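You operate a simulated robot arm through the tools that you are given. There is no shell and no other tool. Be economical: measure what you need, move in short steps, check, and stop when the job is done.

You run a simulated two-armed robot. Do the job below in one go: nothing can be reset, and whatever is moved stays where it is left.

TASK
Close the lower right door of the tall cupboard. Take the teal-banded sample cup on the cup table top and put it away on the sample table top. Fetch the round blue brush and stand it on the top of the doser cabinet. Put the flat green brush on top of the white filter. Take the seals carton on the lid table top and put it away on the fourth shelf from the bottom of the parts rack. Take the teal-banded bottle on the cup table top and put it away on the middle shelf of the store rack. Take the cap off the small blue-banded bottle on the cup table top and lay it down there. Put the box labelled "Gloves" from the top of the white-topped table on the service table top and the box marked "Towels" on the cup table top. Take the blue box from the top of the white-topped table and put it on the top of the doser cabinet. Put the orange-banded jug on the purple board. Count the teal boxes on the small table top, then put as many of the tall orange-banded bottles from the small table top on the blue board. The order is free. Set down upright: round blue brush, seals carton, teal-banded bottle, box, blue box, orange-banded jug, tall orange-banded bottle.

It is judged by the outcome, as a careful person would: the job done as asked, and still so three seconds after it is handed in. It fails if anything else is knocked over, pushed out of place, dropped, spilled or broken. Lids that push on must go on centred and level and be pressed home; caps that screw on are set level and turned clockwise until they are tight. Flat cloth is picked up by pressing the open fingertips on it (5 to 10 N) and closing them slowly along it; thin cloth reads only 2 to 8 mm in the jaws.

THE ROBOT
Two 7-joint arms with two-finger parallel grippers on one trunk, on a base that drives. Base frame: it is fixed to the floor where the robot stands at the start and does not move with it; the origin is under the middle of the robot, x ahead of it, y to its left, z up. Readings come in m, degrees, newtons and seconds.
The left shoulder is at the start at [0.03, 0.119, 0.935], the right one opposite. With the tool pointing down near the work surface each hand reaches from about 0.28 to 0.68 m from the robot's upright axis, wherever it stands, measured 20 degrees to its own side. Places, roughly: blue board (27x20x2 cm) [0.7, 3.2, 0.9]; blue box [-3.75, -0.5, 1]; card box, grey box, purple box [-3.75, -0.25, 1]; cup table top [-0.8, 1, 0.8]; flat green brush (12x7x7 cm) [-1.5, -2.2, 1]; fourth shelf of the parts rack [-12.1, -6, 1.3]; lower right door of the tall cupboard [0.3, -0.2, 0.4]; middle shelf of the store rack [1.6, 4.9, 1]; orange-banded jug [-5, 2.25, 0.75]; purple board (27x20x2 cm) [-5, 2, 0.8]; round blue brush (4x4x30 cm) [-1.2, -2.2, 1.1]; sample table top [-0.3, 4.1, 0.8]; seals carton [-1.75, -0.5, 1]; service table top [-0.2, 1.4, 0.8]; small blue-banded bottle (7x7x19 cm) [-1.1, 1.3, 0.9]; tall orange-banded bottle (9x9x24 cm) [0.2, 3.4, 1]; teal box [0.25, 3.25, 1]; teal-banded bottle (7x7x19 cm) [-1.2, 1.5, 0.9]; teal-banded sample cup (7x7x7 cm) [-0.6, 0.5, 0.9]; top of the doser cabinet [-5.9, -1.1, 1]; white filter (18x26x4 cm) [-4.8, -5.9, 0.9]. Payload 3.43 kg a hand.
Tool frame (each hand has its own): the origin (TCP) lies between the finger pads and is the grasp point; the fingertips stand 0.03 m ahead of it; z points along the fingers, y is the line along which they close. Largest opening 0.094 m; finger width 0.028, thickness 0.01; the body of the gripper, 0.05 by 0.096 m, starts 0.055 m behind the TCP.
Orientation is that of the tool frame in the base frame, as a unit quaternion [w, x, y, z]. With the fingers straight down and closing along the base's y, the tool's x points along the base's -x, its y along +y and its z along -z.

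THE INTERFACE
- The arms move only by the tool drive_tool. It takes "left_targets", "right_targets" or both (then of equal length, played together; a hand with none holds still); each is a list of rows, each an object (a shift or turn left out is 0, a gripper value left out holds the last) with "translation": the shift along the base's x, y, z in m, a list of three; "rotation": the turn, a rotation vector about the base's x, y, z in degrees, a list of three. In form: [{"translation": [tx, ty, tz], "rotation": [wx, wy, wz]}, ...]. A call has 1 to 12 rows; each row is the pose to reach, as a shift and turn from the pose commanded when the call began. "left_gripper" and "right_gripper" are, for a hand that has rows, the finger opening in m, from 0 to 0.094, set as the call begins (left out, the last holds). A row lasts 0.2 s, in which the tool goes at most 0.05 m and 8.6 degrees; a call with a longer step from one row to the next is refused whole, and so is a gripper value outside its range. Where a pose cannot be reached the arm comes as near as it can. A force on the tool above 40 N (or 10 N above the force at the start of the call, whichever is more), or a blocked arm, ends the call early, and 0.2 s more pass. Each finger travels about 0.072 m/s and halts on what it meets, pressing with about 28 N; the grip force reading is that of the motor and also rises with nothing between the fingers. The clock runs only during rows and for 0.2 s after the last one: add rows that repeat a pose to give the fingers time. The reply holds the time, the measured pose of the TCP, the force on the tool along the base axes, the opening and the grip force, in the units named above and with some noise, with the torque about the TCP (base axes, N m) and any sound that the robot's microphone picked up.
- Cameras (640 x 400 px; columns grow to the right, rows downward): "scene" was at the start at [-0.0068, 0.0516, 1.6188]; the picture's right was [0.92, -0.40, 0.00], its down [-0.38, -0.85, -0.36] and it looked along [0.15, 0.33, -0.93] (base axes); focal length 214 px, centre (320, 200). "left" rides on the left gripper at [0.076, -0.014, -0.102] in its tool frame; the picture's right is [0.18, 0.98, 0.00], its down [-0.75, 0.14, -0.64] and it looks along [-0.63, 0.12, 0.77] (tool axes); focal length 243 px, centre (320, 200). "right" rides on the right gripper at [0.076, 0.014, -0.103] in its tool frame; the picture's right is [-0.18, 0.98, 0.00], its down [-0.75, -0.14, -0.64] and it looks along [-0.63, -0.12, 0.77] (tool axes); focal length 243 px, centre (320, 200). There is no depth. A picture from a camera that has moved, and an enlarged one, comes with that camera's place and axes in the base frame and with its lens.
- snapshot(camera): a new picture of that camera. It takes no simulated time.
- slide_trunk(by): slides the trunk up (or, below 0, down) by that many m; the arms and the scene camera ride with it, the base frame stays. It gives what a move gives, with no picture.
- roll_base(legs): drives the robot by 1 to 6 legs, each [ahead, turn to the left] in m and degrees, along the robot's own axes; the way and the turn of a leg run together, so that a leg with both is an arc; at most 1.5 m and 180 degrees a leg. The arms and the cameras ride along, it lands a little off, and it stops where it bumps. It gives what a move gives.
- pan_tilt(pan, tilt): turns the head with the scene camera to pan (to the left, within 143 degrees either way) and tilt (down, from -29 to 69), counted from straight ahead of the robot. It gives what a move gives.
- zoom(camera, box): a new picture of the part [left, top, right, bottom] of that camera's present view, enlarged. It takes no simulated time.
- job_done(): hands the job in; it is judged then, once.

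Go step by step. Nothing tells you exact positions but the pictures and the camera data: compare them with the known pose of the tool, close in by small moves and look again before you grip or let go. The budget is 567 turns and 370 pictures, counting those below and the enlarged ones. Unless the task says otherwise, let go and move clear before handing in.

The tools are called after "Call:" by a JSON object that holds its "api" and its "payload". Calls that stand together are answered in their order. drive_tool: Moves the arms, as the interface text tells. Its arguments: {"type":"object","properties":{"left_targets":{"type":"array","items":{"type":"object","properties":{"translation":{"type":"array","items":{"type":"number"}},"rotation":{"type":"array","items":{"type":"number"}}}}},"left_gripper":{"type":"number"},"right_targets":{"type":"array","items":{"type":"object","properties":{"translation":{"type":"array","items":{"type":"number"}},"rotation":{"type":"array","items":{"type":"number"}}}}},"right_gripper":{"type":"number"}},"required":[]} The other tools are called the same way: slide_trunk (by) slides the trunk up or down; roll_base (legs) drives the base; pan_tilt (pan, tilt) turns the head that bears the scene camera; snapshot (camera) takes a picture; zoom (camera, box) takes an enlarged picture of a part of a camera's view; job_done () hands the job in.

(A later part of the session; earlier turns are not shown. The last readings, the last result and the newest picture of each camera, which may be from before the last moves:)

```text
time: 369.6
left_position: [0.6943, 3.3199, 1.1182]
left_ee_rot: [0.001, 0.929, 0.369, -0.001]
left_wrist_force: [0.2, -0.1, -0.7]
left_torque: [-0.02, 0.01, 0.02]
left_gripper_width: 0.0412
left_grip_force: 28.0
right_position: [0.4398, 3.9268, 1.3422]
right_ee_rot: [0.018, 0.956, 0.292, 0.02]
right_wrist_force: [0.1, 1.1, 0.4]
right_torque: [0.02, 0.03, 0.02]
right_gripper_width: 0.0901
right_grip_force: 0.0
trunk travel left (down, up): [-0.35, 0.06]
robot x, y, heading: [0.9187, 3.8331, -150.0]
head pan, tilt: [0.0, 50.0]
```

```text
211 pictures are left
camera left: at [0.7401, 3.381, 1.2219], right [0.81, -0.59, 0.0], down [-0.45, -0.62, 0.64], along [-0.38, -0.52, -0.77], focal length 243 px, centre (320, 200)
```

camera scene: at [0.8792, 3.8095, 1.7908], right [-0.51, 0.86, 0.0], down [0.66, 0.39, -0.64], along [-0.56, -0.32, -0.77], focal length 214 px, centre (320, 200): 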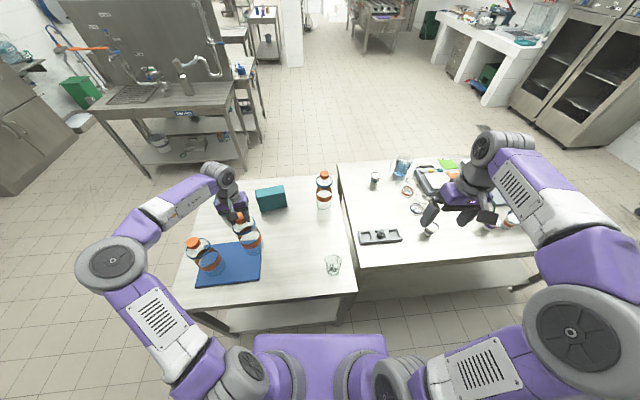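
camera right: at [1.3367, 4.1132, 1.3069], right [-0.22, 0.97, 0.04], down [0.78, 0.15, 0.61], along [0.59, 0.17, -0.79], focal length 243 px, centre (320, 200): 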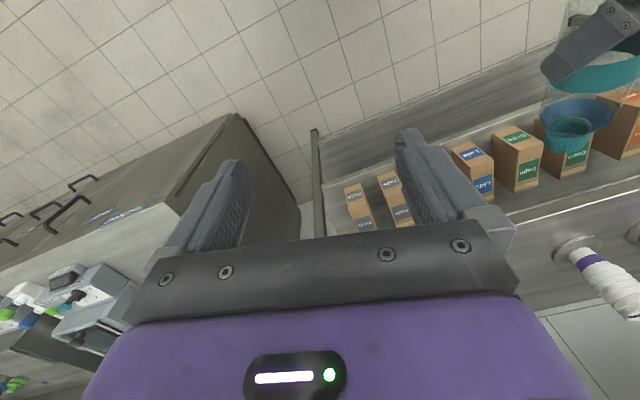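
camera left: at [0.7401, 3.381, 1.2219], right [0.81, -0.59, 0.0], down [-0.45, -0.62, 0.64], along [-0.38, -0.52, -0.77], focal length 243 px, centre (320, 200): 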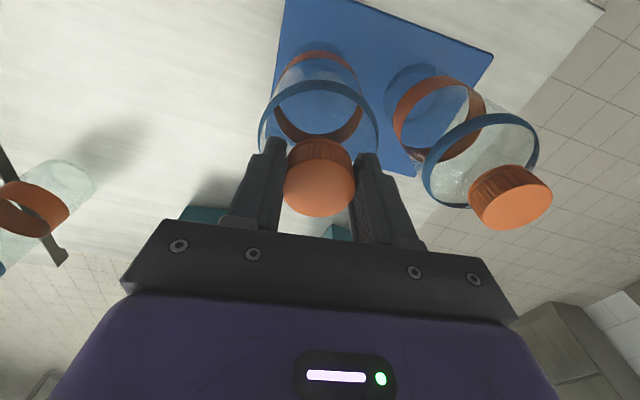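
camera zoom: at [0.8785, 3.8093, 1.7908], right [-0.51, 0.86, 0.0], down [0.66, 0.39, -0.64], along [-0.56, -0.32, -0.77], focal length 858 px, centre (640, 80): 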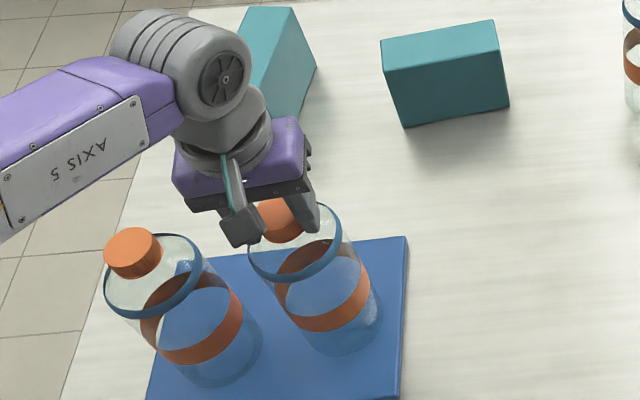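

Call:
{"api": "drive_tool", "payload": {"left_targets": [{"translation": [0, 0, -0.006]}, {"translation": [0, 0, -0.01]}, {"translation": [0, 0, -0.013]}]}}

```text
time: 370.4
left_position: [0.6919, 3.3204, 1.1048]
left_ee_rot: [0.0, 0.929, 0.37, -0.002]
left_wrist_force: [1.1, 0.2, 8.6]
left_torque: [-0.07, -0.12, -0.03]
left_gripper_width: 0.0413
left_grip_force: 28.0
right_position: [0.4399, 3.9292, 1.3404]
right_ee_rot: [0.018, 0.956, 0.293, 0.019]
right_wrist_force: [0.6, 0.4, -0.5]
right_torque: [0.04, 0.02, 0.0]
right_gripper_width: 0.09
right_grip_force: 0.1
trunk travel left (down, up): [-0.35, 0.06]
robot x, y, heading: [0.9201, 3.8319, -149.8]
head pan, tilt: [0.0, 50.0]
```

Call:
{"api": "drive_tool", "payload": {"left_targets": [{"translation": [0, 0, 0.002]}, {"translation": [0, 0, 0.002]}]}}

Call:
{"api": "drive_tool", "payload": {"left_targets": [{"translation": [0, 0, 0]}, {"translation": [0, 0, 0]}, {"translation": [0, 0, 0]}, {"translation": [0, 0, 0.03]}, {"translation": [0, 0, 0.07]}, {"translation": [0, 0, 0.11]}, {"translation": [0.0, 0.0, 0.15]}], "left_gripper": 0.062}}

Call:
{"api": "zoom", "payload": {"camera": "scene", "box": [160, 170, 360, 295]}}

```text
time: 371.0
left_position: [0.6909, 3.3197, 1.1051]
left_ee_rot: [0.0, 0.929, 0.37, 0.0]
left_wrist_force: [-0.2, -0.5, 2.5]
left_torque: [-0.01, 0.03, 0.02]
left_gripper_width: 0.0413
left_grip_force: 27.8
right_position: [0.4388, 3.9276, 1.3407]
right_ee_rot: [0.019, 0.956, 0.292, 0.02]
right_wrist_force: [-0.5, -0.5, -0.2]
right_torque: [0.01, 0.04, -0.01]
right_gripper_width: 0.0899
right_grip_force: 0.0
trunk travel left (down, up): [-0.35, 0.06]
robot x, y, heading: [0.918, 3.834, -149.8]
head pan, tilt: [0.0, 50.0]
```

```text
time: 372.6
left_position: [0.6943, 3.3234, 1.2554]
left_ee_rot: [0.0, 0.929, 0.37, 0.0]
left_wrist_force: [0.1, -0.7, 0.3]
left_torque: [-0.02, 0.0, -0.01]
left_gripper_width: 0.0623
left_grip_force: 0.1
right_position: [0.4388, 3.9279, 1.3409]
right_ee_rot: [0.019, 0.956, 0.291, 0.019]
right_wrist_force: [0.1, -0.6, 0.4]
right_torque: [0.05, 0.01, -0.01]
right_gripper_width: 0.0902
right_grip_force: 0.0
trunk travel left (down, up): [-0.35, 0.06]
robot x, y, heading: [0.9202, 3.8344, -149.6]
head pan, tilt: [0.0, 50.0]
```

```text
3.20 times, centred on (260, 232) of scene
camera zoom: at [0.8779, 3.8101, 1.7908], right [-0.51, 0.86, 0.0], down [0.66, 0.39, -0.64], along [-0.55, -0.33, -0.77], focal length 686 px, centre (512, 96)
```

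zoom: 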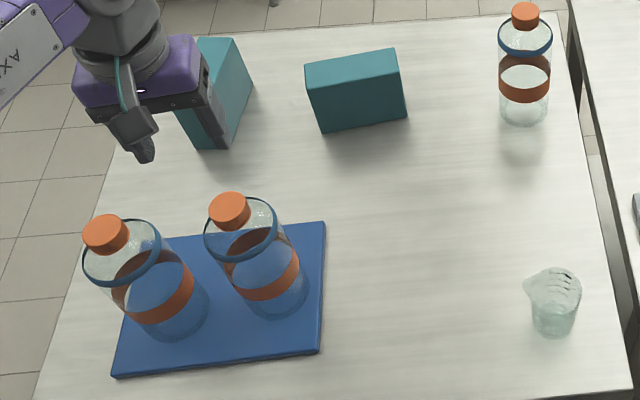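

Both bottles stand on the blue board. Next the jug at [-5,2.25]; I retract the arms and drive out around the small table.

Call:
{"api": "drive_tool", "payload": {"left_targets": [{"translation": [0.015, 0.04, 0.01]}, {"translation": [0.03, 0.08, 0.02]}, {"translation": [0.045, 0.12, 0.02]}, {"translation": [0.06, 0.16, 0.02]}, {"translation": [0.06, 0.19, 0.02]}], "right_targets": [{"translation": [0.035, -0.01, 0]}, {"translation": [0.07, -0.02, 0]}, {"translation": [0.1, -0.03, 0]}, {"translation": [0.13, -0.04, 0]}, {"translation": [0.13, -0.04, 0]}]}}

Call:
{"api": "roll_base", "payload": {"legs": [[0, 114], [0.47, 0], [0, -20], [0.66, 0], [0, -84]]}}

Call:
{"api": "pan_tilt", "payload": {"pan": 0, "tilt": 30}}

Call:
{"api": "snapshot", "payload": {"camera": "scene"}}

```text
time: 373.8
left_position: [0.7531, 3.5114, 1.2766]
left_ee_rot: [0.0, 0.929, 0.371, 0.001]
left_wrist_force: [-0.4, 0.7, -0.4]
left_torque: [0.01, -0.01, 0.01]
left_gripper_width: 0.0619
left_grip_force: 0.0
right_position: [0.569, 3.8871, 1.3409]
right_ee_rot: [0.018, 0.956, 0.292, 0.021]
right_wrist_force: [-0.8, 0.5, -0.6]
right_torque: [-0.02, -0.02, 0.03]
right_gripper_width: 0.0899
right_grip_force: 0.0
trunk travel left (down, up): [-0.35, 0.06]
robot x, y, heading: [0.915, 3.8315, -149.6]
head pan, tilt: [0.0, 50.0]
```

```text
time: 389.3
left_position: [1.589, 2.6957, 1.2775]
left_ee_rot: [0.0, 0.891, 0.454, 0.0]
left_wrist_force: [0.4, -0.3, 0.0]
left_torque: [-0.01, -0.04, 0.04]
left_gripper_width: 0.0621
left_grip_force: 0.2
right_position: [1.3371, 3.0319, 1.3416]
right_ee_rot: [0.016, 0.925, 0.38, 0.023]
right_wrist_force: [0.4, 0.0, -0.5]
right_torque: [0.0, -0.01, 0.0]
right_gripper_width: 0.09
right_grip_force: 0.1
trunk travel left (down, up): [-0.35, 0.06]
robot x, y, heading: [1.6914, 3.0425, -139.3]
head pan, tilt: [0.0, 50.0]
```

```text
time: 390.2
left_position: [1.5873, 2.6949, 1.2772]
left_ee_rot: [0.001, 0.89, 0.456, 0.0]
left_wrist_force: [-0.6, -0.9, -0.5]
left_torque: [-0.01, -0.02, 0.02]
left_gripper_width: 0.0622
left_grip_force: 0.1
right_position: [1.3356, 3.0305, 1.3408]
right_ee_rot: [0.016, 0.925, 0.38, 0.022]
right_wrist_force: [0.5, -0.3, 0.2]
right_torque: [0.03, 0.01, 0.02]
right_gripper_width: 0.0899
right_grip_force: 0.1
trunk travel left (down, up): [-0.35, 0.06]
robot x, y, heading: [1.6919, 3.0438, -139.4]
head pan, tilt: [0.0, 30.0]
```

```text
209 pictures are left
camera scene: at [1.6447, 3.0031, 1.8202], right [-0.66, 0.75, 0.0], down [0.38, 0.33, -0.87], along [-0.65, -0.57, -0.5], focal length 214 px, centre (320, 200)
```

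scene: 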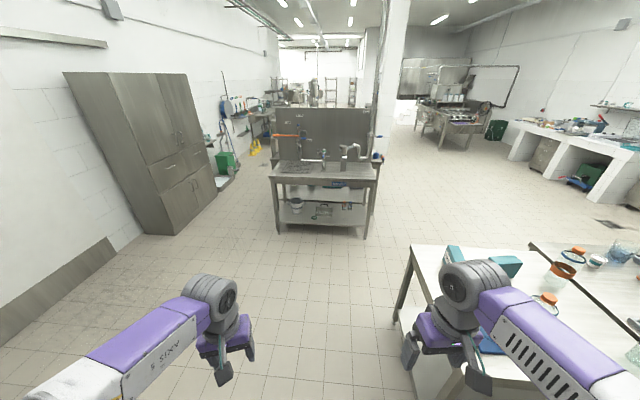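

Call:
{"api": "roll_base", "payload": {"legs": [[0, -3], [1.3, 0], [0.43, 0], [0, -89], [1.3, 0], [0.45, 0]]}}

Call:
{"api": "roll_base", "payload": {"legs": [[0, 69], [1.4, 0]]}}

Call:
{"api": "snapshot", "payload": {"camera": "scene"}}

```text
time: 411.4
left_position: [-1.0335, 3.5072, 1.2775]
left_ee_rot: [0.0, 0.937, -0.349, 0.0]
left_wrist_force: [0.5, 1.0, 0.5]
left_torque: [0.04, 0.0, 0.03]
left_gripper_width: 0.0621
left_grip_force: 0.0
right_position: [-0.6775, 3.7302, 1.3416]
right_ee_rot: [0.027, 0.905, -0.425, 0.003]
right_wrist_force: [-0.5, 0.0, -0.1]
right_torque: [0.0, 0.03, -0.03]
right_gripper_width: 0.0902
right_grip_force: 0.0
trunk travel left (down, up): [-0.35, 0.06]
robot x, y, heading: [-0.6948, 3.3777, 126.2]
head pan, tilt: [0.0, 30.0]
```

```text
time: 421.4
left_position: [-2.3022, 2.7356, 1.2759]
left_ee_rot: [0.0, 0.968, 0.249, 0.0]
left_wrist_force: [0.0, -0.1, 0.1]
left_torque: [-0.02, 0.02, 0.0]
left_gripper_width: 0.0619
left_grip_force: 0.0
right_position: [-2.3882, 3.1474, 1.3405]
right_ee_rot: [0.021, 0.985, 0.168, 0.018]
right_wrist_force: [0.2, 1.2, -0.6]
right_torque: [0.05, 0.02, 0.0]
right_gripper_width: 0.0899
right_grip_force: 0.0
trunk travel left (down, up): [-0.35, 0.06]
robot x, y, heading: [-2.0654, 3.0089, -164.1]
head pan, tilt: [0.0, 30.0]
```

```text
208 pictures are left
camera scene: at [-2.1205, 2.99, 1.8203], right [-0.27, 0.96, 0.0], down [0.48, 0.14, -0.87], along [-0.83, -0.23, -0.5], focal length 214 px, centre (320, 200)
```

scene: 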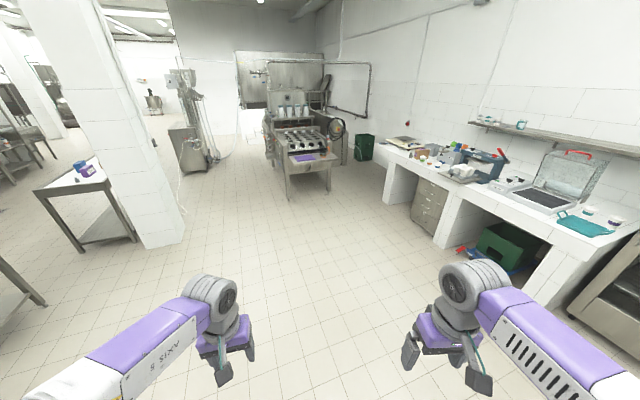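

Call:
{"api": "roll_base", "payload": {"legs": [[0, 6], [1.3, 0], [0.6, 0]]}}

Call:
{"api": "pan_tilt", "payload": {"pan": 0, "tilt": 40}}

Call:
{"api": "snapshot", "payload": {"camera": "scene"}}

```text
time: 431.5
left_position: [-4.0607, 2.0436, 1.2762]
left_ee_rot: [0.0, 0.959, 0.283, 0.0]
left_wrist_force: [0.2, -0.1, -0.2]
left_torque: [-0.01, -0.01, 0.02]
left_gripper_width: 0.0621
left_grip_force: 0.0
right_position: [-4.174, 2.4484, 1.341]
right_ee_rot: [0.02, 0.979, 0.202, 0.019]
right_wrist_force: [0.7, -0.1, 0.8]
right_torque: [0.0, 0.0, 0.0]
right_gripper_width: 0.09
right_grip_force: 0.0
trunk travel left (down, up): [-0.35, 0.06]
robot x, y, heading: [-3.8415, 2.3291, -160.2]
head pan, tilt: [0.0, 30.0]
```

```text
time: 432.2
left_position: [-4.0615, 2.0438, 1.2774]
left_ee_rot: [0.0, 0.959, 0.282, 0.001]
left_wrist_force: [-0.1, -0.8, 0.0]
left_torque: [-0.01, 0.02, 0.02]
left_gripper_width: 0.0618
left_grip_force: 0.1
right_position: [-4.1721, 2.4487, 1.342]
right_ee_rot: [0.02, 0.979, 0.203, 0.019]
right_wrist_force: [-0.6, -0.1, 0.6]
right_torque: [0.0, 0.0, -0.01]
right_gripper_width: 0.09
right_grip_force: 0.0
trunk travel left (down, up): [-0.35, 0.06]
robot x, y, heading: [-3.8429, 2.3296, -160.0]
head pan, tilt: [0.0, 40.0]
```

```text
207 pictures are left
camera scene: at [-3.8916, 2.3118, 1.805], right [-0.34, 0.94, 0.0], down [0.6, 0.22, -0.77], along [-0.72, -0.26, -0.64], focal length 214 px, centre (320, 200)
```

scene: 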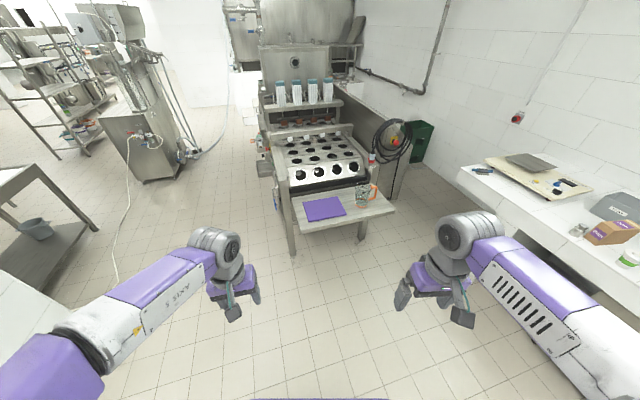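

The tray shows the purple board and the jug with its orange band and handle. I close in, facing the tray squarely.

Call:
{"api": "roll_base", "payload": {"legs": [[0, -21], [0.72, 0], [0, 39]]}}

Call:
{"api": "pan_tilt", "payload": {"pan": 0, "tilt": 55}}

Call:
{"api": "snapshot", "payload": {"camera": "scene"}}

```text
time: 439.2
left_position: [-4.7105, 2.0199, 1.2772]
left_ee_rot: [0.0, 0.911, 0.411, 0.0]
left_wrist_force: [0.8, -0.2, -0.6]
left_torque: [0.0, -0.01, 0.05]
left_gripper_width: 0.0618
left_grip_force: 0.1
right_position: [-4.9279, 2.3784, 1.3411]
right_ee_rot: [0.018, 0.942, 0.335, 0.021]
right_wrist_force: [0.0, 0.2, 0.0]
right_torque: [0.06, 0.0, 0.01]
right_gripper_width: 0.0899
right_grip_force: 0.1
trunk travel left (down, up): [-0.35, 0.06]
robot x, y, heading: [-4.5753, 2.3552, -144.4]
head pan, tilt: [0.0, 40.0]
```

```text
time: 439.9
left_position: [-4.7106, 2.02, 1.2779]
left_ee_rot: [0.0, 0.911, 0.411, 0.0]
left_wrist_force: [-0.3, -0.2, 0.2]
left_torque: [-0.01, 0.0, 0.01]
left_gripper_width: 0.062
left_grip_force: 0.0
right_position: [-4.9277, 2.3784, 1.3414]
right_ee_rot: [0.017, 0.942, 0.334, 0.021]
right_wrist_force: [-0.7, -0.6, 1.0]
right_torque: [0.04, 0.02, -0.02]
right_gripper_width: 0.0901
right_grip_force: 0.1
trunk travel left (down, up): [-0.35, 0.06]
robot x, y, heading: [-4.5754, 2.3556, -144.5]
head pan, tilt: [0.0, 55.0]
```

```text
206 pictures are left
camera scene: at [-4.6091, 2.3319, 1.7843], right [-0.58, 0.81, 0.0], down [0.67, 0.48, -0.57], along [-0.47, -0.33, -0.82], focal length 214 px, centre (320, 200)
```

scene: 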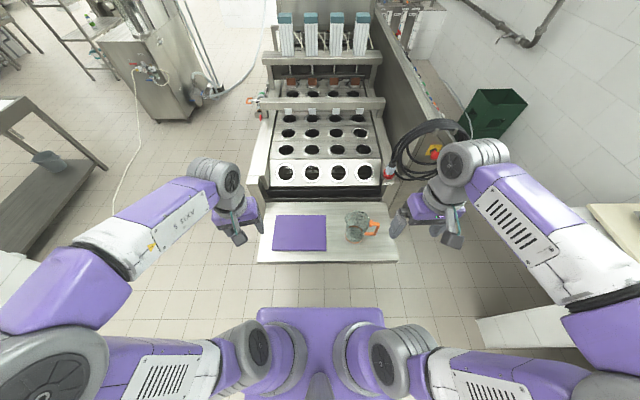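

Call:
{"api": "zoom", "payload": {"camera": "scene", "box": [250, 190, 410, 290]}}

Call:
{"api": "snapshot", "payload": {"camera": "right"}}

```text
4.00 times, centred on (330, 240) of scene
camera zoom: at [-4.6091, 2.3319, 1.7843], right [-0.58, 0.81, 0.0], down [0.67, 0.48, -0.57], along [-0.47, -0.33, -0.82], focal length 858 px, centre (280, 40)
```

zoom: 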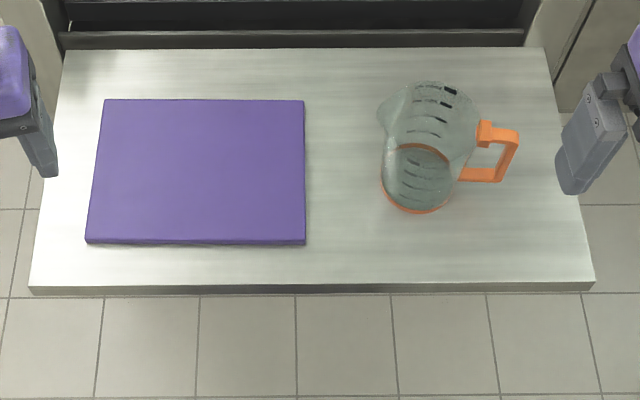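

```text
204 pictures are left
camera right: at [-4.8655, 2.418, 1.4459], right [0.48, -0.88, 0.04], down [-0.71, -0.35, 0.61], along [-0.52, -0.32, -0.79], focal length 243 px, centre (320, 200)
```

right: 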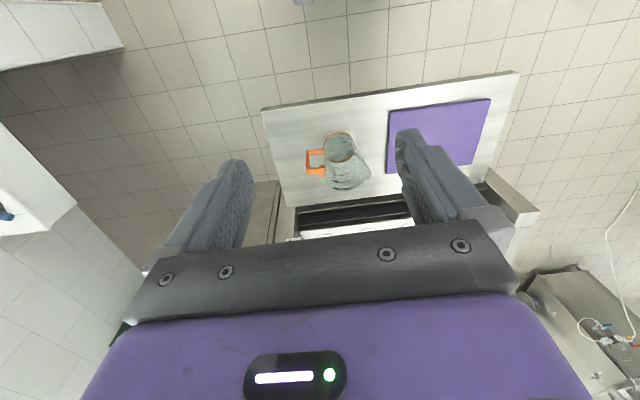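

Handle centre at about [-5.12,2.268,0.915], tray z≈0.80. I'll take the jug by the handle with the right hand turned 90°, after lowering the trunk.

Call:
{"api": "slide_trunk", "payload": {"by": -0.12}}

Call:
{"api": "drive_tool", "payload": {"right_targets": [{"translation": [-0.02, -0.01, -0.01], "rotation": [0, 0, 8]}, {"translation": [-0.04, -0.02, -0.02], "rotation": [0, 0, 16]}, {"translation": [-0.06, -0.03, -0.03], "rotation": [0, 0, 24]}, {"translation": [-0.08, -0.04, -0.04], "rotation": [0, 0, 32]}, {"translation": [-0.1, -0.05, -0.05], "rotation": [0, 0, 40]}, {"translation": [-0.12, -0.06, -0.06], "rotation": [0, 0, 48]}, {"translation": [-0.14, -0.07, -0.07], "rotation": [0, 0, 56]}, {"translation": [-0.16, -0.08, -0.08], "rotation": [0, 0, 64]}, {"translation": [-0.175, -0.09, -0.1], "rotation": [0, 0, 72]}, {"translation": [-0.185, -0.1, -0.12], "rotation": [0, 0, 80]}, {"translation": [-0.192, -0.11, -0.14], "rotation": [0, 0, 86]}], "right_gripper": 0.07}}

Call:
{"api": "snapshot", "payload": {"camera": "right"}}

Call:
{"api": "zoom", "payload": {"camera": "scene", "box": [250, 180, 450, 305]}}

```text
time: 441.4
left_position: [-4.7105, 2.0218, 1.1584]
left_ee_rot: [0.0, 0.911, 0.412, 0.001]
left_wrist_force: [0.1, 0.2, 0.5]
left_torque: [0.0, -0.02, -0.01]
left_gripper_width: 0.062
left_grip_force: 0.0
right_position: [-4.9274, 2.3793, 1.2212]
right_ee_rot: [0.017, 0.942, 0.335, 0.021]
right_wrist_force: [0.4, 0.0, 0.2]
right_torque: [0.0, -0.02, 0.0]
right_gripper_width: 0.0901
right_grip_force: 0.0
trunk travel left (down, up): [-0.23, 0.18]
robot x, y, heading: [-4.576, 2.3558, -144.5]
head pan, tilt: [0.0, 55.0]
```

```text
time: 443.8
left_position: [-4.7087, 2.0213, 1.1569]
left_ee_rot: [0.0, 0.912, 0.411, 0.0]
left_wrist_force: [0.2, 0.1, -0.2]
left_torque: [0.02, -0.02, 0.01]
left_gripper_width: 0.062
left_grip_force: 0.1
right_position: [-5.1205, 2.2699, 1.0792]
right_ee_rot: [-0.003, 0.46, 0.888, 0.027]
right_wrist_force: [-0.3, 1.3, -0.5]
right_torque: [-0.04, 0.01, -0.01]
right_gripper_width: 0.07
right_grip_force: 0.1
trunk travel left (down, up): [-0.23, 0.18]
robot x, y, heading: [-4.5753, 2.356, -144.4]
head pan, tilt: [0.0, 55.0]
```

```text
203 pictures are left
camera right: at [-5.1545, 2.3354, 1.1848], right [0.91, 0.42, 0.04], down [0.31, -0.73, 0.61], along [0.28, -0.55, -0.79], focal length 243 px, centre (320, 200)
```

right: 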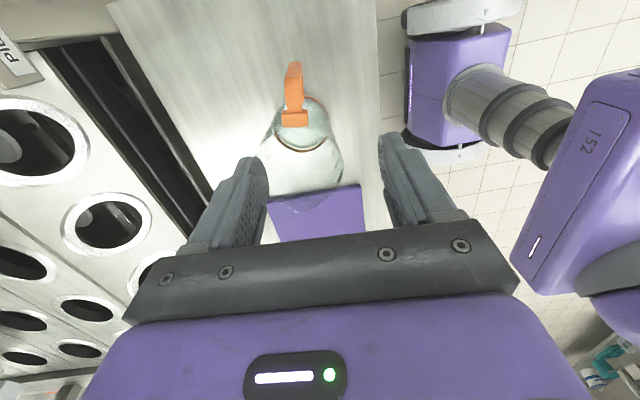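

```text
3.20 times, centred on (350, 242) of scene
camera zoom: at [-4.6097, 2.3315, 1.6642], right [-0.58, 0.81, 0.0], down [0.67, 0.48, -0.57], along [-0.47, -0.33, -0.82], focal length 686 px, centre (224, 64)
```

zoom: 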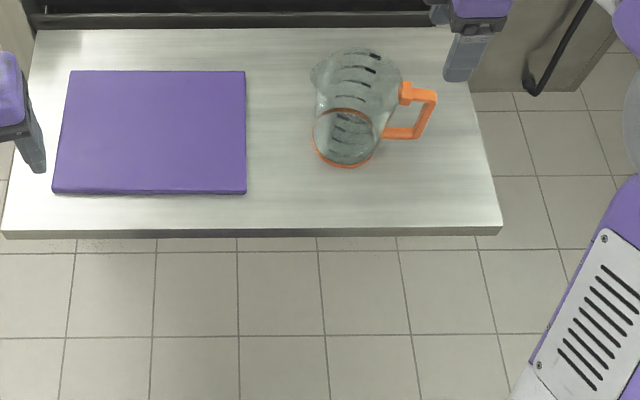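

Call:
{"api": "drive_tool", "payload": {"right_targets": [{"translation": [-0.0185, -0.003, -0.03]}, {"translation": [-0.0185, -0.003, -0.07]}, {"translation": [-0.0185, -0.003, -0.1]}]}}

Call:
{"api": "snapshot", "payload": {"camera": "right"}}

Call:
{"api": "zoom", "payload": {"camera": "scene", "box": [290, 180, 410, 255]}}

```text
time: 444.6
left_position: [-4.7118, 2.0226, 1.1574]
left_ee_rot: [0.001, 0.912, 0.411, 0.001]
left_wrist_force: [-0.3, -0.8, -0.4]
left_torque: [0.0, -0.02, -0.04]
left_gripper_width: 0.0623
left_grip_force: 0.0
right_position: [-5.1397, 2.2684, 0.9794]
right_ee_rot: [-0.002, 0.461, 0.887, 0.028]
right_wrist_force: [-0.3, -0.4, -0.6]
right_torque: [0.01, 0.0, 0.0]
right_gripper_width: 0.07
right_grip_force: 0.1
trunk travel left (down, up): [-0.23, 0.18]
robot x, y, heading: [-4.5726, 2.3557, -144.5]
head pan, tilt: [0.0, 55.0]
```

```text
201 pictures are left
camera right: at [-5.1744, 2.3332, 1.0852], right [0.91, 0.41, 0.04], down [0.3, -0.73, 0.61], along [0.28, -0.55, -0.79], focal length 243 px, centre (320, 200)
```

right: 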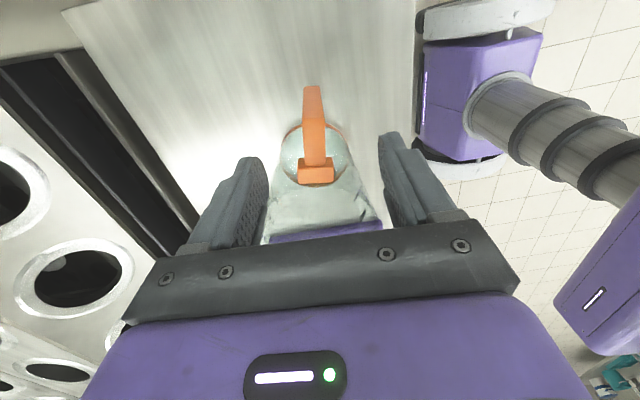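

```text
5.33 times, centred on (350, 218) of scene
camera zoom: at [-4.6101, 2.3314, 1.6642], right [-0.58, 0.81, 0.0], down [0.67, 0.48, -0.57], along [-0.47, -0.33, -0.82], focal length 1144 px, centre (160, 107)
```

zoom: 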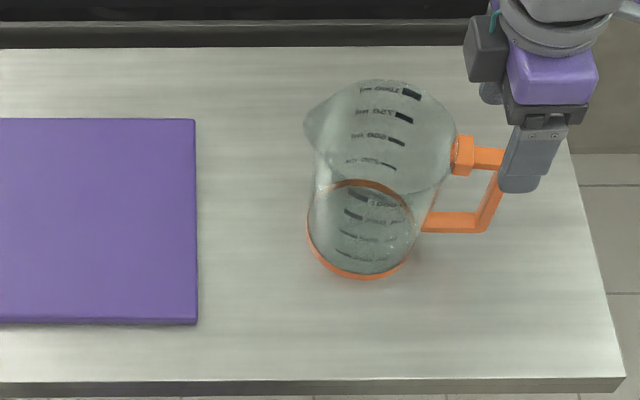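

Call:
{"api": "drive_tool", "payload": {"right_targets": [{"translation": [0.0127, -0.018, 0]}, {"translation": [0.0127, -0.018, -0.025]}, {"translation": [0.0127, -0.018, -0.05]}]}}

Call:
{"api": "snapshot", "payload": {"camera": "right"}}

Call:
{"api": "zoom", "payload": {"camera": "scene", "box": [290, 180, 410, 255]}}

```text
time: 445.3
left_position: [-4.7099, 2.0204, 1.1574]
left_ee_rot: [-0.001, 0.912, 0.41, 0.0]
left_wrist_force: [-0.7, -0.5, 0.3]
left_torque: [0.03, -0.01, 0.03]
left_gripper_width: 0.0621
left_grip_force: 0.1
right_position: [-5.1343, 2.2493, 0.9662]
right_ee_rot: [-0.01, 0.463, 0.886, 0.016]
right_wrist_force: [-0.6, 2.3, 12.8]
right_torque: [-0.28, 0.31, -0.06]
right_gripper_width: 0.0693
right_grip_force: 0.1
trunk travel left (down, up): [-0.23, 0.18]
robot x, y, heading: [-4.5749, 2.3539, -144.7]
head pan, tilt: [0.0, 55.0]
stopped in row 3 (right hand): the force on the tool passed its limit at 58 N (the readings are from after the stop); the commanded pose is now the measured one
```

```text
199 pictures are left
camera right: at [-5.166, 2.3161, 1.0707], right [0.91, 0.41, 0.01], down [0.32, -0.72, 0.61], along [0.26, -0.56, -0.79], focal length 243 px, centre (320, 200)
```

right: 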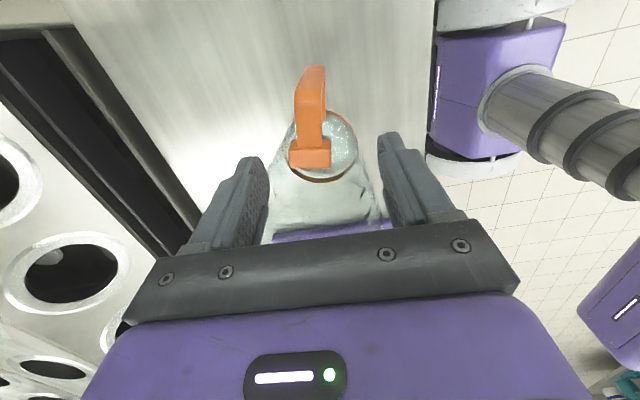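

```text
5.33 times, centred on (350, 218) of scene
camera zoom: at [-4.6089, 2.3323, 1.6643], right [-0.58, 0.81, 0.0], down [0.67, 0.47, -0.57], along [-0.47, -0.33, -0.82], focal length 1144 px, centre (160, 107)
```

zoom: 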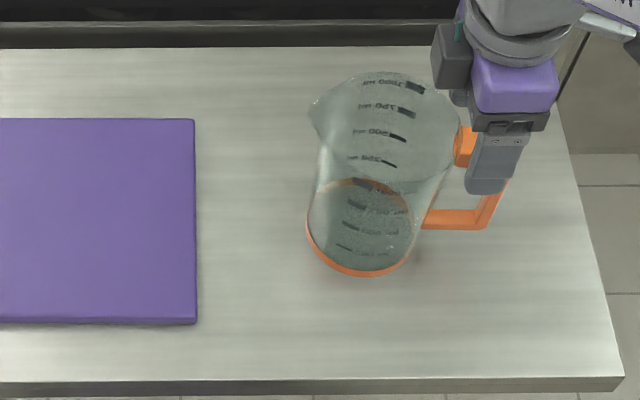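

The fingers met the jug's rim. I raise, move outward 2 cm and narrow the opening.

Call:
{"api": "drive_tool", "payload": {"right_targets": [{"translation": [0, 0, 0.02]}, {"translation": [-0.006, 0.009, 0.035]}, {"translation": [-0.012, 0.018, 0.035]}], "right_gripper": 0.05}}

Call:
{"api": "snapshot", "payload": {"camera": "right"}}

Call:
{"api": "zoom", "payload": {"camera": "scene", "box": [290, 180, 410, 255]}}

```text
time: 446.1
left_position: [-4.7112, 2.0208, 1.1569]
left_ee_rot: [-0.001, 0.912, 0.411, 0.0]
left_wrist_force: [-0.4, -0.5, -0.1]
left_torque: [-0.02, 0.02, 0.02]
left_gripper_width: 0.062
left_grip_force: 0.1
right_position: [-5.144, 2.2668, 0.9976]
right_ee_rot: [-0.008, 0.462, 0.886, 0.018]
right_wrist_force: [0.8, 0.2, 0.1]
right_torque: [-0.01, 0.02, 0.0]
right_gripper_width: 0.0501
right_grip_force: 0.1
trunk travel left (down, up): [-0.23, 0.18]
robot x, y, heading: [-4.5779, 2.3589, -144.4]
head pan, tilt: [0.0, 55.0]
```

```text
197 pictures are left
camera right: at [-5.1772, 2.3346, 1.1031], right [0.91, 0.41, 0.02], down [0.31, -0.72, 0.62], along [0.27, -0.55, -0.79], focal length 243 px, centre (320, 200)
```

right: 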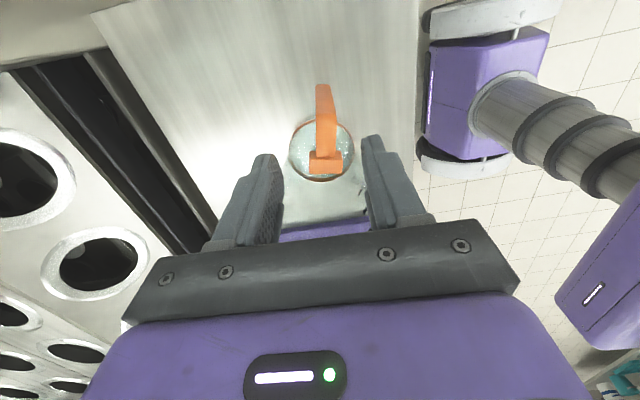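

```text
5.33 times, centred on (350, 218) of scene
camera zoom: at [-4.6093, 2.332, 1.6642], right [-0.58, 0.81, 0.0], down [0.67, 0.48, -0.57], along [-0.47, -0.33, -0.82], focal length 1144 px, centre (160, 107)
```

zoom: 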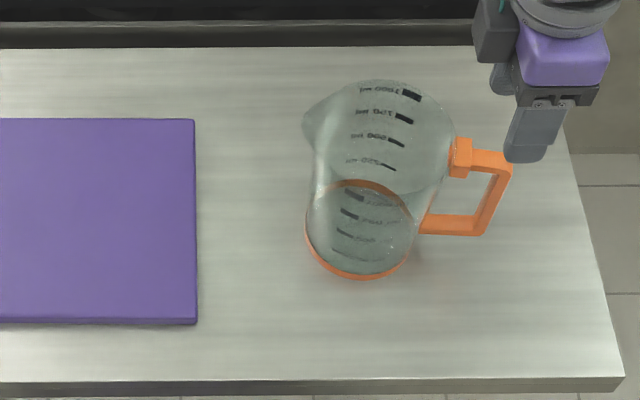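

Call:
{"api": "drive_tool", "payload": {"right_targets": [{"translation": [0.0087, -0.0123, 0]}, {"translation": [0.0087, -0.0123, -0.025]}, {"translation": [0.0087, -0.0123, -0.045]}, {"translation": [0.0087, -0.0123, -0.068]}]}}

Call:
{"api": "snapshot", "payload": {"camera": "right"}}

Call:
{"api": "zoom", "payload": {"camera": "scene", "box": [290, 180, 410, 255]}}

```text
time: 447.1
left_position: [-4.7119, 2.0201, 1.1575]
left_ee_rot: [-0.001, 0.912, 0.41, -0.001]
left_wrist_force: [-0.1, 0.3, -0.5]
left_torque: [0.0, 0.0, -0.04]
left_gripper_width: 0.0618
left_grip_force: 0.1
right_position: [-5.1374, 2.2559, 0.9303]
right_ee_rot: [-0.008, 0.462, 0.886, 0.017]
right_wrist_force: [-0.5, -0.1, 0.2]
right_torque: [-0.04, -0.03, -0.01]
right_gripper_width: 0.05
right_grip_force: 0.1
trunk travel left (down, up): [-0.23, 0.18]
robot x, y, heading: [-4.5728, 2.355, -144.7]
head pan, tilt: [0.0, 55.0]
```

```text
195 pictures are left
camera right: at [-5.1696, 2.3222, 1.0352], right [0.91, 0.41, 0.02], down [0.31, -0.72, 0.61], along [0.26, -0.55, -0.79], focal length 243 px, centre (320, 200)
```

right: 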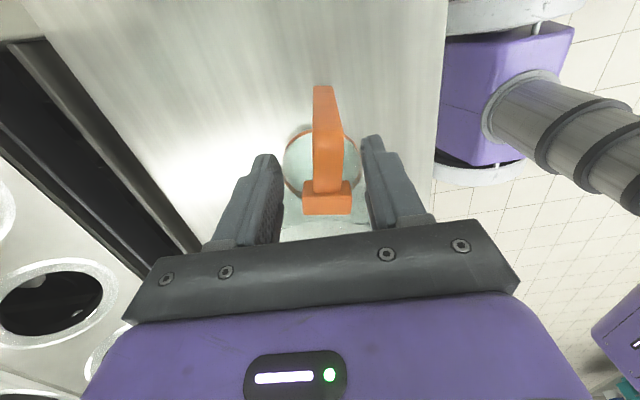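

```text
5.33 times, centred on (350, 218) of scene
camera zoom: at [-4.6099, 2.3317, 1.6642], right [-0.58, 0.81, 0.0], down [0.67, 0.48, -0.57], along [-0.47, -0.33, -0.82], focal length 1144 px, centre (160, 107)
```

zoom: 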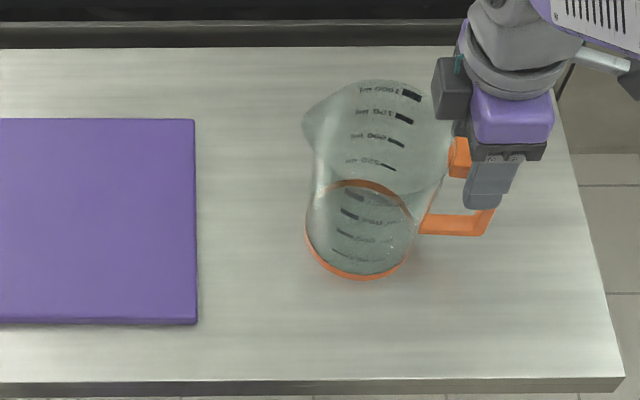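

Fingers straddle the handle without contact. I close and lift slightly.

Call:
{"api": "drive_tool", "payload": {"right_targets": [{"translation": [0, 0, 0]}, {"translation": [0, 0, 0]}, {"translation": [0, 0, 0]}], "right_gripper": 0}}

Call:
{"api": "drive_tool", "payload": {"right_targets": [{"translation": [0, 0, 0.015]}, {"translation": [0, 0, 0.035]}, {"translation": [0, 0, 0.05]}]}}

Call:
{"api": "zoom", "payload": {"camera": "scene", "box": [250, 180, 450, 305]}}

```text
time: 447.9
left_position: [-4.7106, 2.021, 1.1567]
left_ee_rot: [0.0, 0.912, 0.411, 0.0]
left_wrist_force: [0.4, 0.0, 0.6]
left_torque: [0.03, 0.0, 0.01]
left_gripper_width: 0.0619
left_grip_force: 0.0
right_position: [-5.1366, 2.2557, 0.9292]
right_ee_rot: [-0.009, 0.463, 0.886, 0.018]
right_wrist_force: [-0.1, -0.8, 1.8]
right_torque: [-0.06, -0.05, 0.04]
right_gripper_width: 0.014
right_grip_force: 27.9
trunk travel left (down, up): [-0.23, 0.18]
robot x, y, heading: [-4.5749, 2.3588, -144.7]
head pan, tilt: [0.0, 55.0]
```

```text
time: 448.7
left_position: [-4.7097, 2.021, 1.1562]
left_ee_rot: [-0.001, 0.912, 0.411, 0.0]
left_wrist_force: [-0.8, 0.7, 0.0]
left_torque: [0.01, 0.0, -0.02]
left_gripper_width: 0.062
left_grip_force: 0.0
right_position: [-5.1361, 2.2544, 0.9805]
right_ee_rot: [-0.01, 0.463, 0.886, 0.016]
right_wrist_force: [0.4, -0.3, -0.9]
right_torque: [0.07, 0.09, 0.03]
right_gripper_width: 0.0141
right_grip_force: 27.8
trunk travel left (down, up): [-0.23, 0.18]
robot x, y, heading: [-4.5752, 2.3572, -144.4]
head pan, tilt: [0.0, 55.0]
```

```text
3.20 times, centred on (350, 242) of scene
camera zoom: at [-4.6091, 2.3318, 1.6642], right [-0.58, 0.81, 0.0], down [0.67, 0.48, -0.57], along [-0.47, -0.33, -0.82], focal length 686 px, centre (224, 64)
```

zoom: 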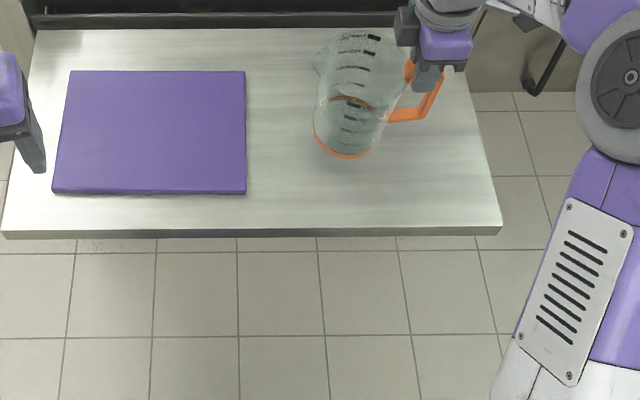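

Call:
{"api": "drive_tool", "payload": {"right_targets": [{"translation": [0.025, -0.037, 0]}, {"translation": [0.05, -0.075, 0]}, {"translation": [0.075, -0.112, 0]}, {"translation": [0.1, -0.15, 0]}, {"translation": [0.125, -0.187, 0]}, {"translation": [0.148, -0.224, 0]}], "left_targets": [{"translation": [0, -0.03, 0.02]}, {"translation": [0, -0.06, 0.04]}, {"translation": [0, -0.09, 0.06]}, {"translation": [0, -0.1, 0.08]}, {"translation": [0, -0.1, 0.08]}, {"translation": [0, -0.1, 0.08]}]}}

Call:
{"api": "zoom", "payload": {"camera": "scene", "box": [250, 180, 450, 305]}}

```text
time: 450.1
left_position: [-4.7114, 1.9162, 1.2353]
left_ee_rot: [0.0, 0.911, 0.412, 0.001]
left_wrist_force: [0.0, -0.4, -0.2]
left_torque: [0.0, 0.03, 0.01]
left_gripper_width: 0.062
left_grip_force: 0.0
right_position: [-4.9842, 2.0308, 0.9818]
right_ee_rot: [-0.008, 0.462, 0.886, 0.018]
right_wrist_force: [0.0, -0.5, -0.6]
right_torque: [0.08, 0.04, 0.02]
right_gripper_width: 0.0139
right_grip_force: 27.7
trunk travel left (down, up): [-0.23, 0.18]
robot x, y, heading: [-4.5729, 2.3557, -144.5]
head pan, tilt: [0.0, 55.0]
```

```text
3.20 times, centred on (350, 242) of scene
camera zoom: at [-4.6088, 2.3304, 1.6642], right [-0.58, 0.81, 0.0], down [0.67, 0.48, -0.57], along [-0.47, -0.33, -0.82], focal length 686 px, centre (224, 64)
```

zoom: 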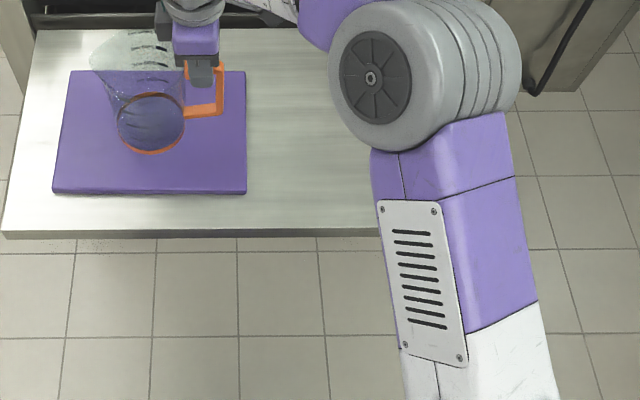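

Call:
{"api": "drive_tool", "payload": {"right_targets": [{"translation": [0, 0, -0.015]}, {"translation": [0, 0, -0.025]}, {"translation": [0, 0, -0.03]}, {"translation": [0, 0, -0.033]}]}}

```text
time: 451.1
left_position: [-4.7105, 1.9165, 1.2352]
left_ee_rot: [0.0, 0.911, 0.411, 0.001]
left_wrist_force: [-0.4, -1.0, -0.3]
left_torque: [0.0, 0.03, 0.0]
left_gripper_width: 0.0621
left_grip_force: 0.2
right_position: [-4.9879, 2.031, 0.9475]
right_ee_rot: [-0.008, 0.463, 0.886, 0.019]
right_wrist_force: [-0.1, 0.0, -1.1]
right_torque: [0.07, 0.05, 0.0]
right_gripper_width: 0.014
right_grip_force: 28.2
trunk travel left (down, up): [-0.23, 0.18]
robot x, y, heading: [-4.5765, 2.3534, -144.5]
head pan, tilt: [0.0, 55.0]
```

Call:
{"api": "drive_tool", "payload": {"right_targets": [{"translation": [0, 0, -0.004]}, {"translation": [0, 0, -0.008]}]}}

```text
time: 451.9
left_position: [-4.7113, 1.917, 1.2364]
left_ee_rot: [-0.001, 0.912, 0.41, -0.001]
left_wrist_force: [-0.6, 0.6, 0.2]
left_torque: [0.01, -0.05, 0.0]
left_gripper_width: 0.0618
left_grip_force: 0.0
right_position: [-4.9897, 2.0283, 0.9464]
right_ee_rot: [-0.009, 0.463, 0.886, 0.011]
right_wrist_force: [1.9, 4.9, 17.1]
right_torque: [-0.03, -0.22, 0.08]
right_gripper_width: 0.014
right_grip_force: 28.2
trunk travel left (down, up): [-0.23, 0.18]
robot x, y, heading: [-4.5751, 2.3563, -144.6]
head pan, tilt: [0.0, 55.0]
stopped in row 2 (right hand): the force on the tool passed its limit at 42 N (the readings are from after the stop); the commanded pose is now the measured one
```

Call:
{"api": "drive_tool", "payload": {"right_targets": [{"translation": [0, 0, 0.002]}, {"translation": [0, 0, 0.002]}]}}

Call:
{"api": "drive_tool", "payload": {"right_targets": [{"translation": [0, 0, 0]}, {"translation": [0, 0, 0]}, {"translation": [0, 0, 0]}], "right_gripper": 0.05}}

Call:
{"api": "drive_tool", "payload": {"right_targets": [{"translation": [0, 0, 0.03]}, {"translation": [0, 0, 0.07]}, {"translation": [-0.01, 0.02, 0.11]}, {"translation": [-0.02, 0.04, 0.15]}]}}

Call:
{"api": "zoom", "payload": {"camera": "scene", "box": [240, 170, 440, 295]}}

```text
time: 452.5
left_position: [-4.7108, 1.9177, 1.2358]
left_ee_rot: [0.0, 0.911, 0.411, 0.0]
left_wrist_force: [-0.7, -0.2, -0.5]
left_torque: [0.0, -0.02, 0.0]
left_gripper_width: 0.0621
left_grip_force: 0.1
right_position: [-4.9885, 2.0298, 0.9463]
right_ee_rot: [-0.009, 0.463, 0.886, 0.012]
right_wrist_force: [0.6, 0.9, 9.9]
right_torque: [-0.33, -0.13, 0.05]
right_gripper_width: 0.0143
right_grip_force: 28.1
trunk travel left (down, up): [-0.23, 0.18]
robot x, y, heading: [-4.5721, 2.3533, -144.3]
head pan, tilt: [0.0, 55.0]
```

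```text
time: 453.3
left_position: [-4.7113, 1.917, 1.2366]
left_ee_rot: [0.0, 0.912, 0.411, 0.001]
left_wrist_force: [0.4, -0.3, -0.4]
left_torque: [-0.05, -0.03, -0.01]
left_gripper_width: 0.0617
left_grip_force: 0.0
right_position: [-4.99, 2.0298, 0.9459]
right_ee_rot: [-0.008, 0.463, 0.886, 0.014]
right_wrist_force: [1.1, 0.1, 0.7]
right_torque: [-0.02, 0.03, 0.02]
right_gripper_width: 0.0501
right_grip_force: 0.0
trunk travel left (down, up): [-0.23, 0.18]
robot x, y, heading: [-4.5752, 2.3576, -144.6]
head pan, tilt: [0.0, 55.0]
```

```text
time: 454.3
left_position: [-4.7102, 1.9173, 1.2356]
left_ee_rot: [0.0, 0.912, 0.41, 0.0]
left_wrist_force: [-0.2, 0.1, -0.1]
left_torque: [0.01, 0.0, 0.03]
left_gripper_width: 0.062
left_grip_force: 0.1
right_position: [-5.01, 2.0721, 1.0999]
right_ee_rot: [-0.009, 0.463, 0.886, 0.013]
right_wrist_force: [0.5, 0.0, 0.2]
right_torque: [0.0, 0.01, 0.01]
right_gripper_width: 0.0498
right_grip_force: 0.0
trunk travel left (down, up): [-0.23, 0.18]
robot x, y, heading: [-4.5773, 2.355, -144.3]
head pan, tilt: [0.0, 55.0]
```

```text
3.20 times, centred on (340, 232) of scene
camera zoom: at [-4.6089, 2.3326, 1.6643], right [-0.58, 0.81, 0.0], down [0.67, 0.47, -0.57], along [-0.47, -0.33, -0.82], focal length 686 px, centre (256, 96)
```

zoom: 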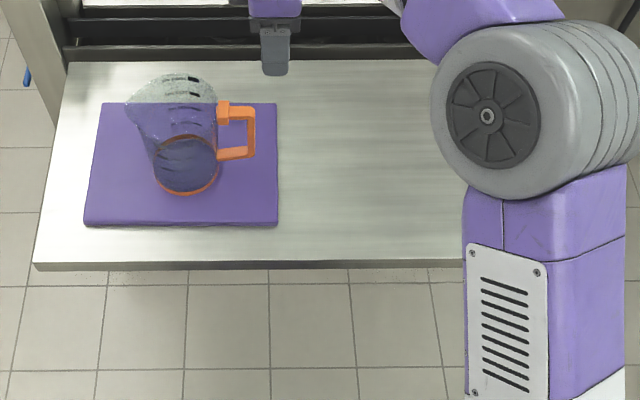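

The jug stands on the purple board. Now the right hand comes back in, and I back off and head south to the white-topped table.

Call:
{"api": "drive_tool", "payload": {"right_targets": [{"translation": [0.01, 0.02, 0.03], "rotation": [0, 0, -8]}, {"translation": [0.03, 0.04, 0.05], "rotation": [0, 0, -16]}, {"translation": [0.05, 0.06, 0.05], "rotation": [0, 0, -24]}, {"translation": [0.08, 0.08, 0.05], "rotation": [0, 0, -32]}, {"translation": [0.1, 0.1, 0.05], "rotation": [0, 0, -40]}, {"translation": [0.12, 0.12, 0.05], "rotation": [0, 0, -48]}, {"translation": [0.12, 0.14, 0.05], "rotation": [0, 0, -56]}, {"translation": [0.12, 0.16, 0.05], "rotation": [0, 0, -64]}, {"translation": [0.12, 0.17, 0.05], "rotation": [0, 0, -72]}, {"translation": [0.12, 0.18, 0.05], "rotation": [0, 0, -80]}]}}

Call:
{"api": "roll_base", "payload": {"legs": [[-0.4, 0], [0, 60], [0.9, 0]]}}

Call:
{"api": "pan_tilt", "payload": {"pan": 0, "tilt": 35}}

Call:
{"api": "snapshot", "payload": {"camera": "scene"}}

```text
time: 456.5
left_position: [-4.7107, 1.9171, 1.2362]
left_ee_rot: [0.0, 0.911, 0.411, 0.0]
left_wrist_force: [0.6, 0.6, -0.1]
left_torque: [-0.02, -0.02, 0.0]
left_gripper_width: 0.0617
left_grip_force: 0.0
right_position: [-4.8888, 2.251, 1.1475]
right_ee_rot: [0.002, 0.925, 0.38, 0.015]
right_wrist_force: [-0.3, 0.4, -0.1]
right_torque: [0.01, 0.0, 0.01]
right_gripper_width: 0.0502
right_grip_force: 0.0
trunk travel left (down, up): [-0.23, 0.18]
robot x, y, heading: [-4.5727, 2.3554, -144.5]
head pan, tilt: [0.0, 55.0]
```

```text
time: 465.9
left_position: [-3.8495, 1.3515, 1.2365]
left_ee_rot: [0.001, 0.583, 0.812, 0.0]
left_wrist_force: [0.0, -0.8, -0.1]
left_torque: [0.0, -0.03, 0.01]
left_gripper_width: 0.0621
left_grip_force: 0.0
right_position: [-4.229, 1.3656, 1.1466]
right_ee_rot: [-0.007, 0.608, 0.793, 0.015]
right_wrist_force: [0.0, -0.3, -0.3]
right_torque: [0.0, -0.03, -0.03]
right_gripper_width: 0.05
right_grip_force: 0.0
trunk travel left (down, up): [-0.23, 0.18]
robot x, y, heading: [-4.1659, 1.6908, -84.4]
head pan, tilt: [0.0, 55.0]
```

```text
time: 466.8
left_position: [-3.8507, 1.3529, 1.2366]
left_ee_rot: [0.0, 0.583, 0.813, 0.001]
left_wrist_force: [0.4, -0.1, 0.3]
left_torque: [0.01, 0.01, 0.02]
left_gripper_width: 0.062
left_grip_force: 0.0
right_position: [-4.2277, 1.3634, 1.1474]
right_ee_rot: [-0.006, 0.609, 0.793, 0.014]
right_wrist_force: [0.9, 0.1, 0.1]
right_torque: [-0.02, 0.0, 0.0]
right_gripper_width: 0.0499
right_grip_force: 0.1
trunk travel left (down, up): [-0.23, 0.18]
robot x, y, heading: [-4.1646, 1.6874, -84.4]
head pan, tilt: [0.0, 35.0]
```

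```text
190 pictures are left
camera scene: at [-4.1578, 1.6312, 1.6924], right [-1.0, -0.1, 0.0], down [-0.06, 0.57, -0.82], along [0.08, -0.81, -0.57], focal length 214 px, centre (320, 200)
```

scene: 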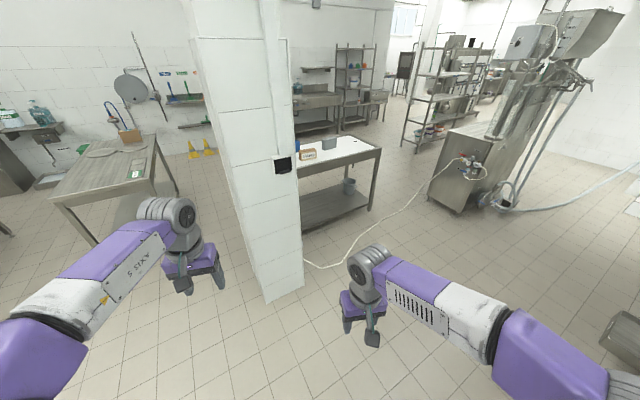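

The white table stands behind the pillar, with the boxes near its east edge. I stretch the right arm forward to narrow my width and go round the pillar on the east side.

Call:
{"api": "drive_tool", "payload": {"right_targets": [{"translation": [-0.018, -0.042, 0.01]}, {"translation": [-0.036, -0.085, 0.02]}, {"translation": [-0.054, -0.127, 0.03]}, {"translation": [-0.072, -0.17, 0.04]}, {"translation": [-0.09, -0.212, 0.05]}, {"translation": [-0.098, -0.231, 0.05]}]}}

Call:
{"api": "roll_base", "payload": {"legs": [[0, 58], [1.4, 0], [0.24, 0], [0, -66]]}}

Call:
{"api": "snapshot", "payload": {"camera": "scene"}}

```text
time: 468.2
left_position: [-3.8519, 1.3528, 1.2371]
left_ee_rot: [0.0, 0.583, 0.813, 0.001]
left_wrist_force: [-0.3, 0.4, -0.1]
left_torque: [0.01, 0.02, 0.02]
left_gripper_width: 0.0621
left_grip_force: 0.0
right_position: [-4.3294, 1.1312, 1.1952]
right_ee_rot: [-0.007, 0.609, 0.793, 0.015]
right_wrist_force: [0.1, -0.6, -0.5]
right_torque: [0.0, -0.04, -0.02]
right_gripper_width: 0.0498
right_grip_force: 0.1
trunk travel left (down, up): [-0.23, 0.18]
robot x, y, heading: [-4.1656, 1.6867, -84.8]
head pan, tilt: [0.0, 35.0]
```

```text
time: 482.1
left_position: [-2.402, 0.5839, 1.2362]
left_ee_rot: [0.0, 0.638, 0.77, 0.0]
left_wrist_force: [-0.1, 0.5, 0.3]
left_torque: [0.02, 0.02, 0.0]
left_gripper_width: 0.0617
left_grip_force: 0.2
right_position: [-2.9059, 0.4316, 1.1958]
right_ee_rot: [-0.005, 0.663, 0.749, 0.015]
right_wrist_force: [-0.1, 0.2, -0.9]
right_torque: [0.03, 0.0, 0.02]
right_gripper_width: 0.0497
right_grip_force: 0.1
trunk travel left (down, up): [-0.23, 0.18]
robot x, y, heading: [-2.6683, 0.9581, -92.5]
head pan, tilt: [0.0, 35.0]
```

```text
189 pictures are left
camera scene: at [-2.6678, 0.9026, 1.6925], right [-1.0, 0.04, 0.0], down [0.02, 0.57, -0.82], along [-0.03, -0.82, -0.57], focal length 214 px, centre (320, 200)
```

scene: 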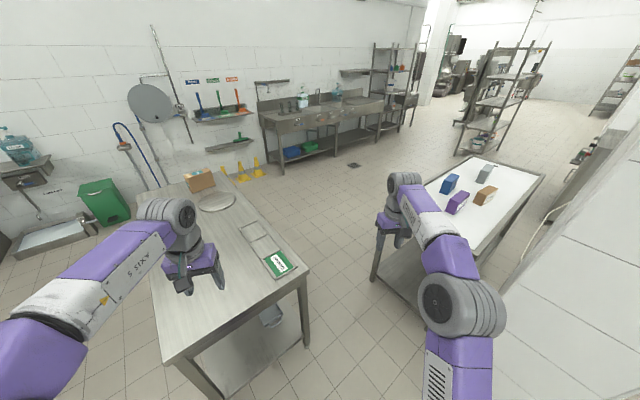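

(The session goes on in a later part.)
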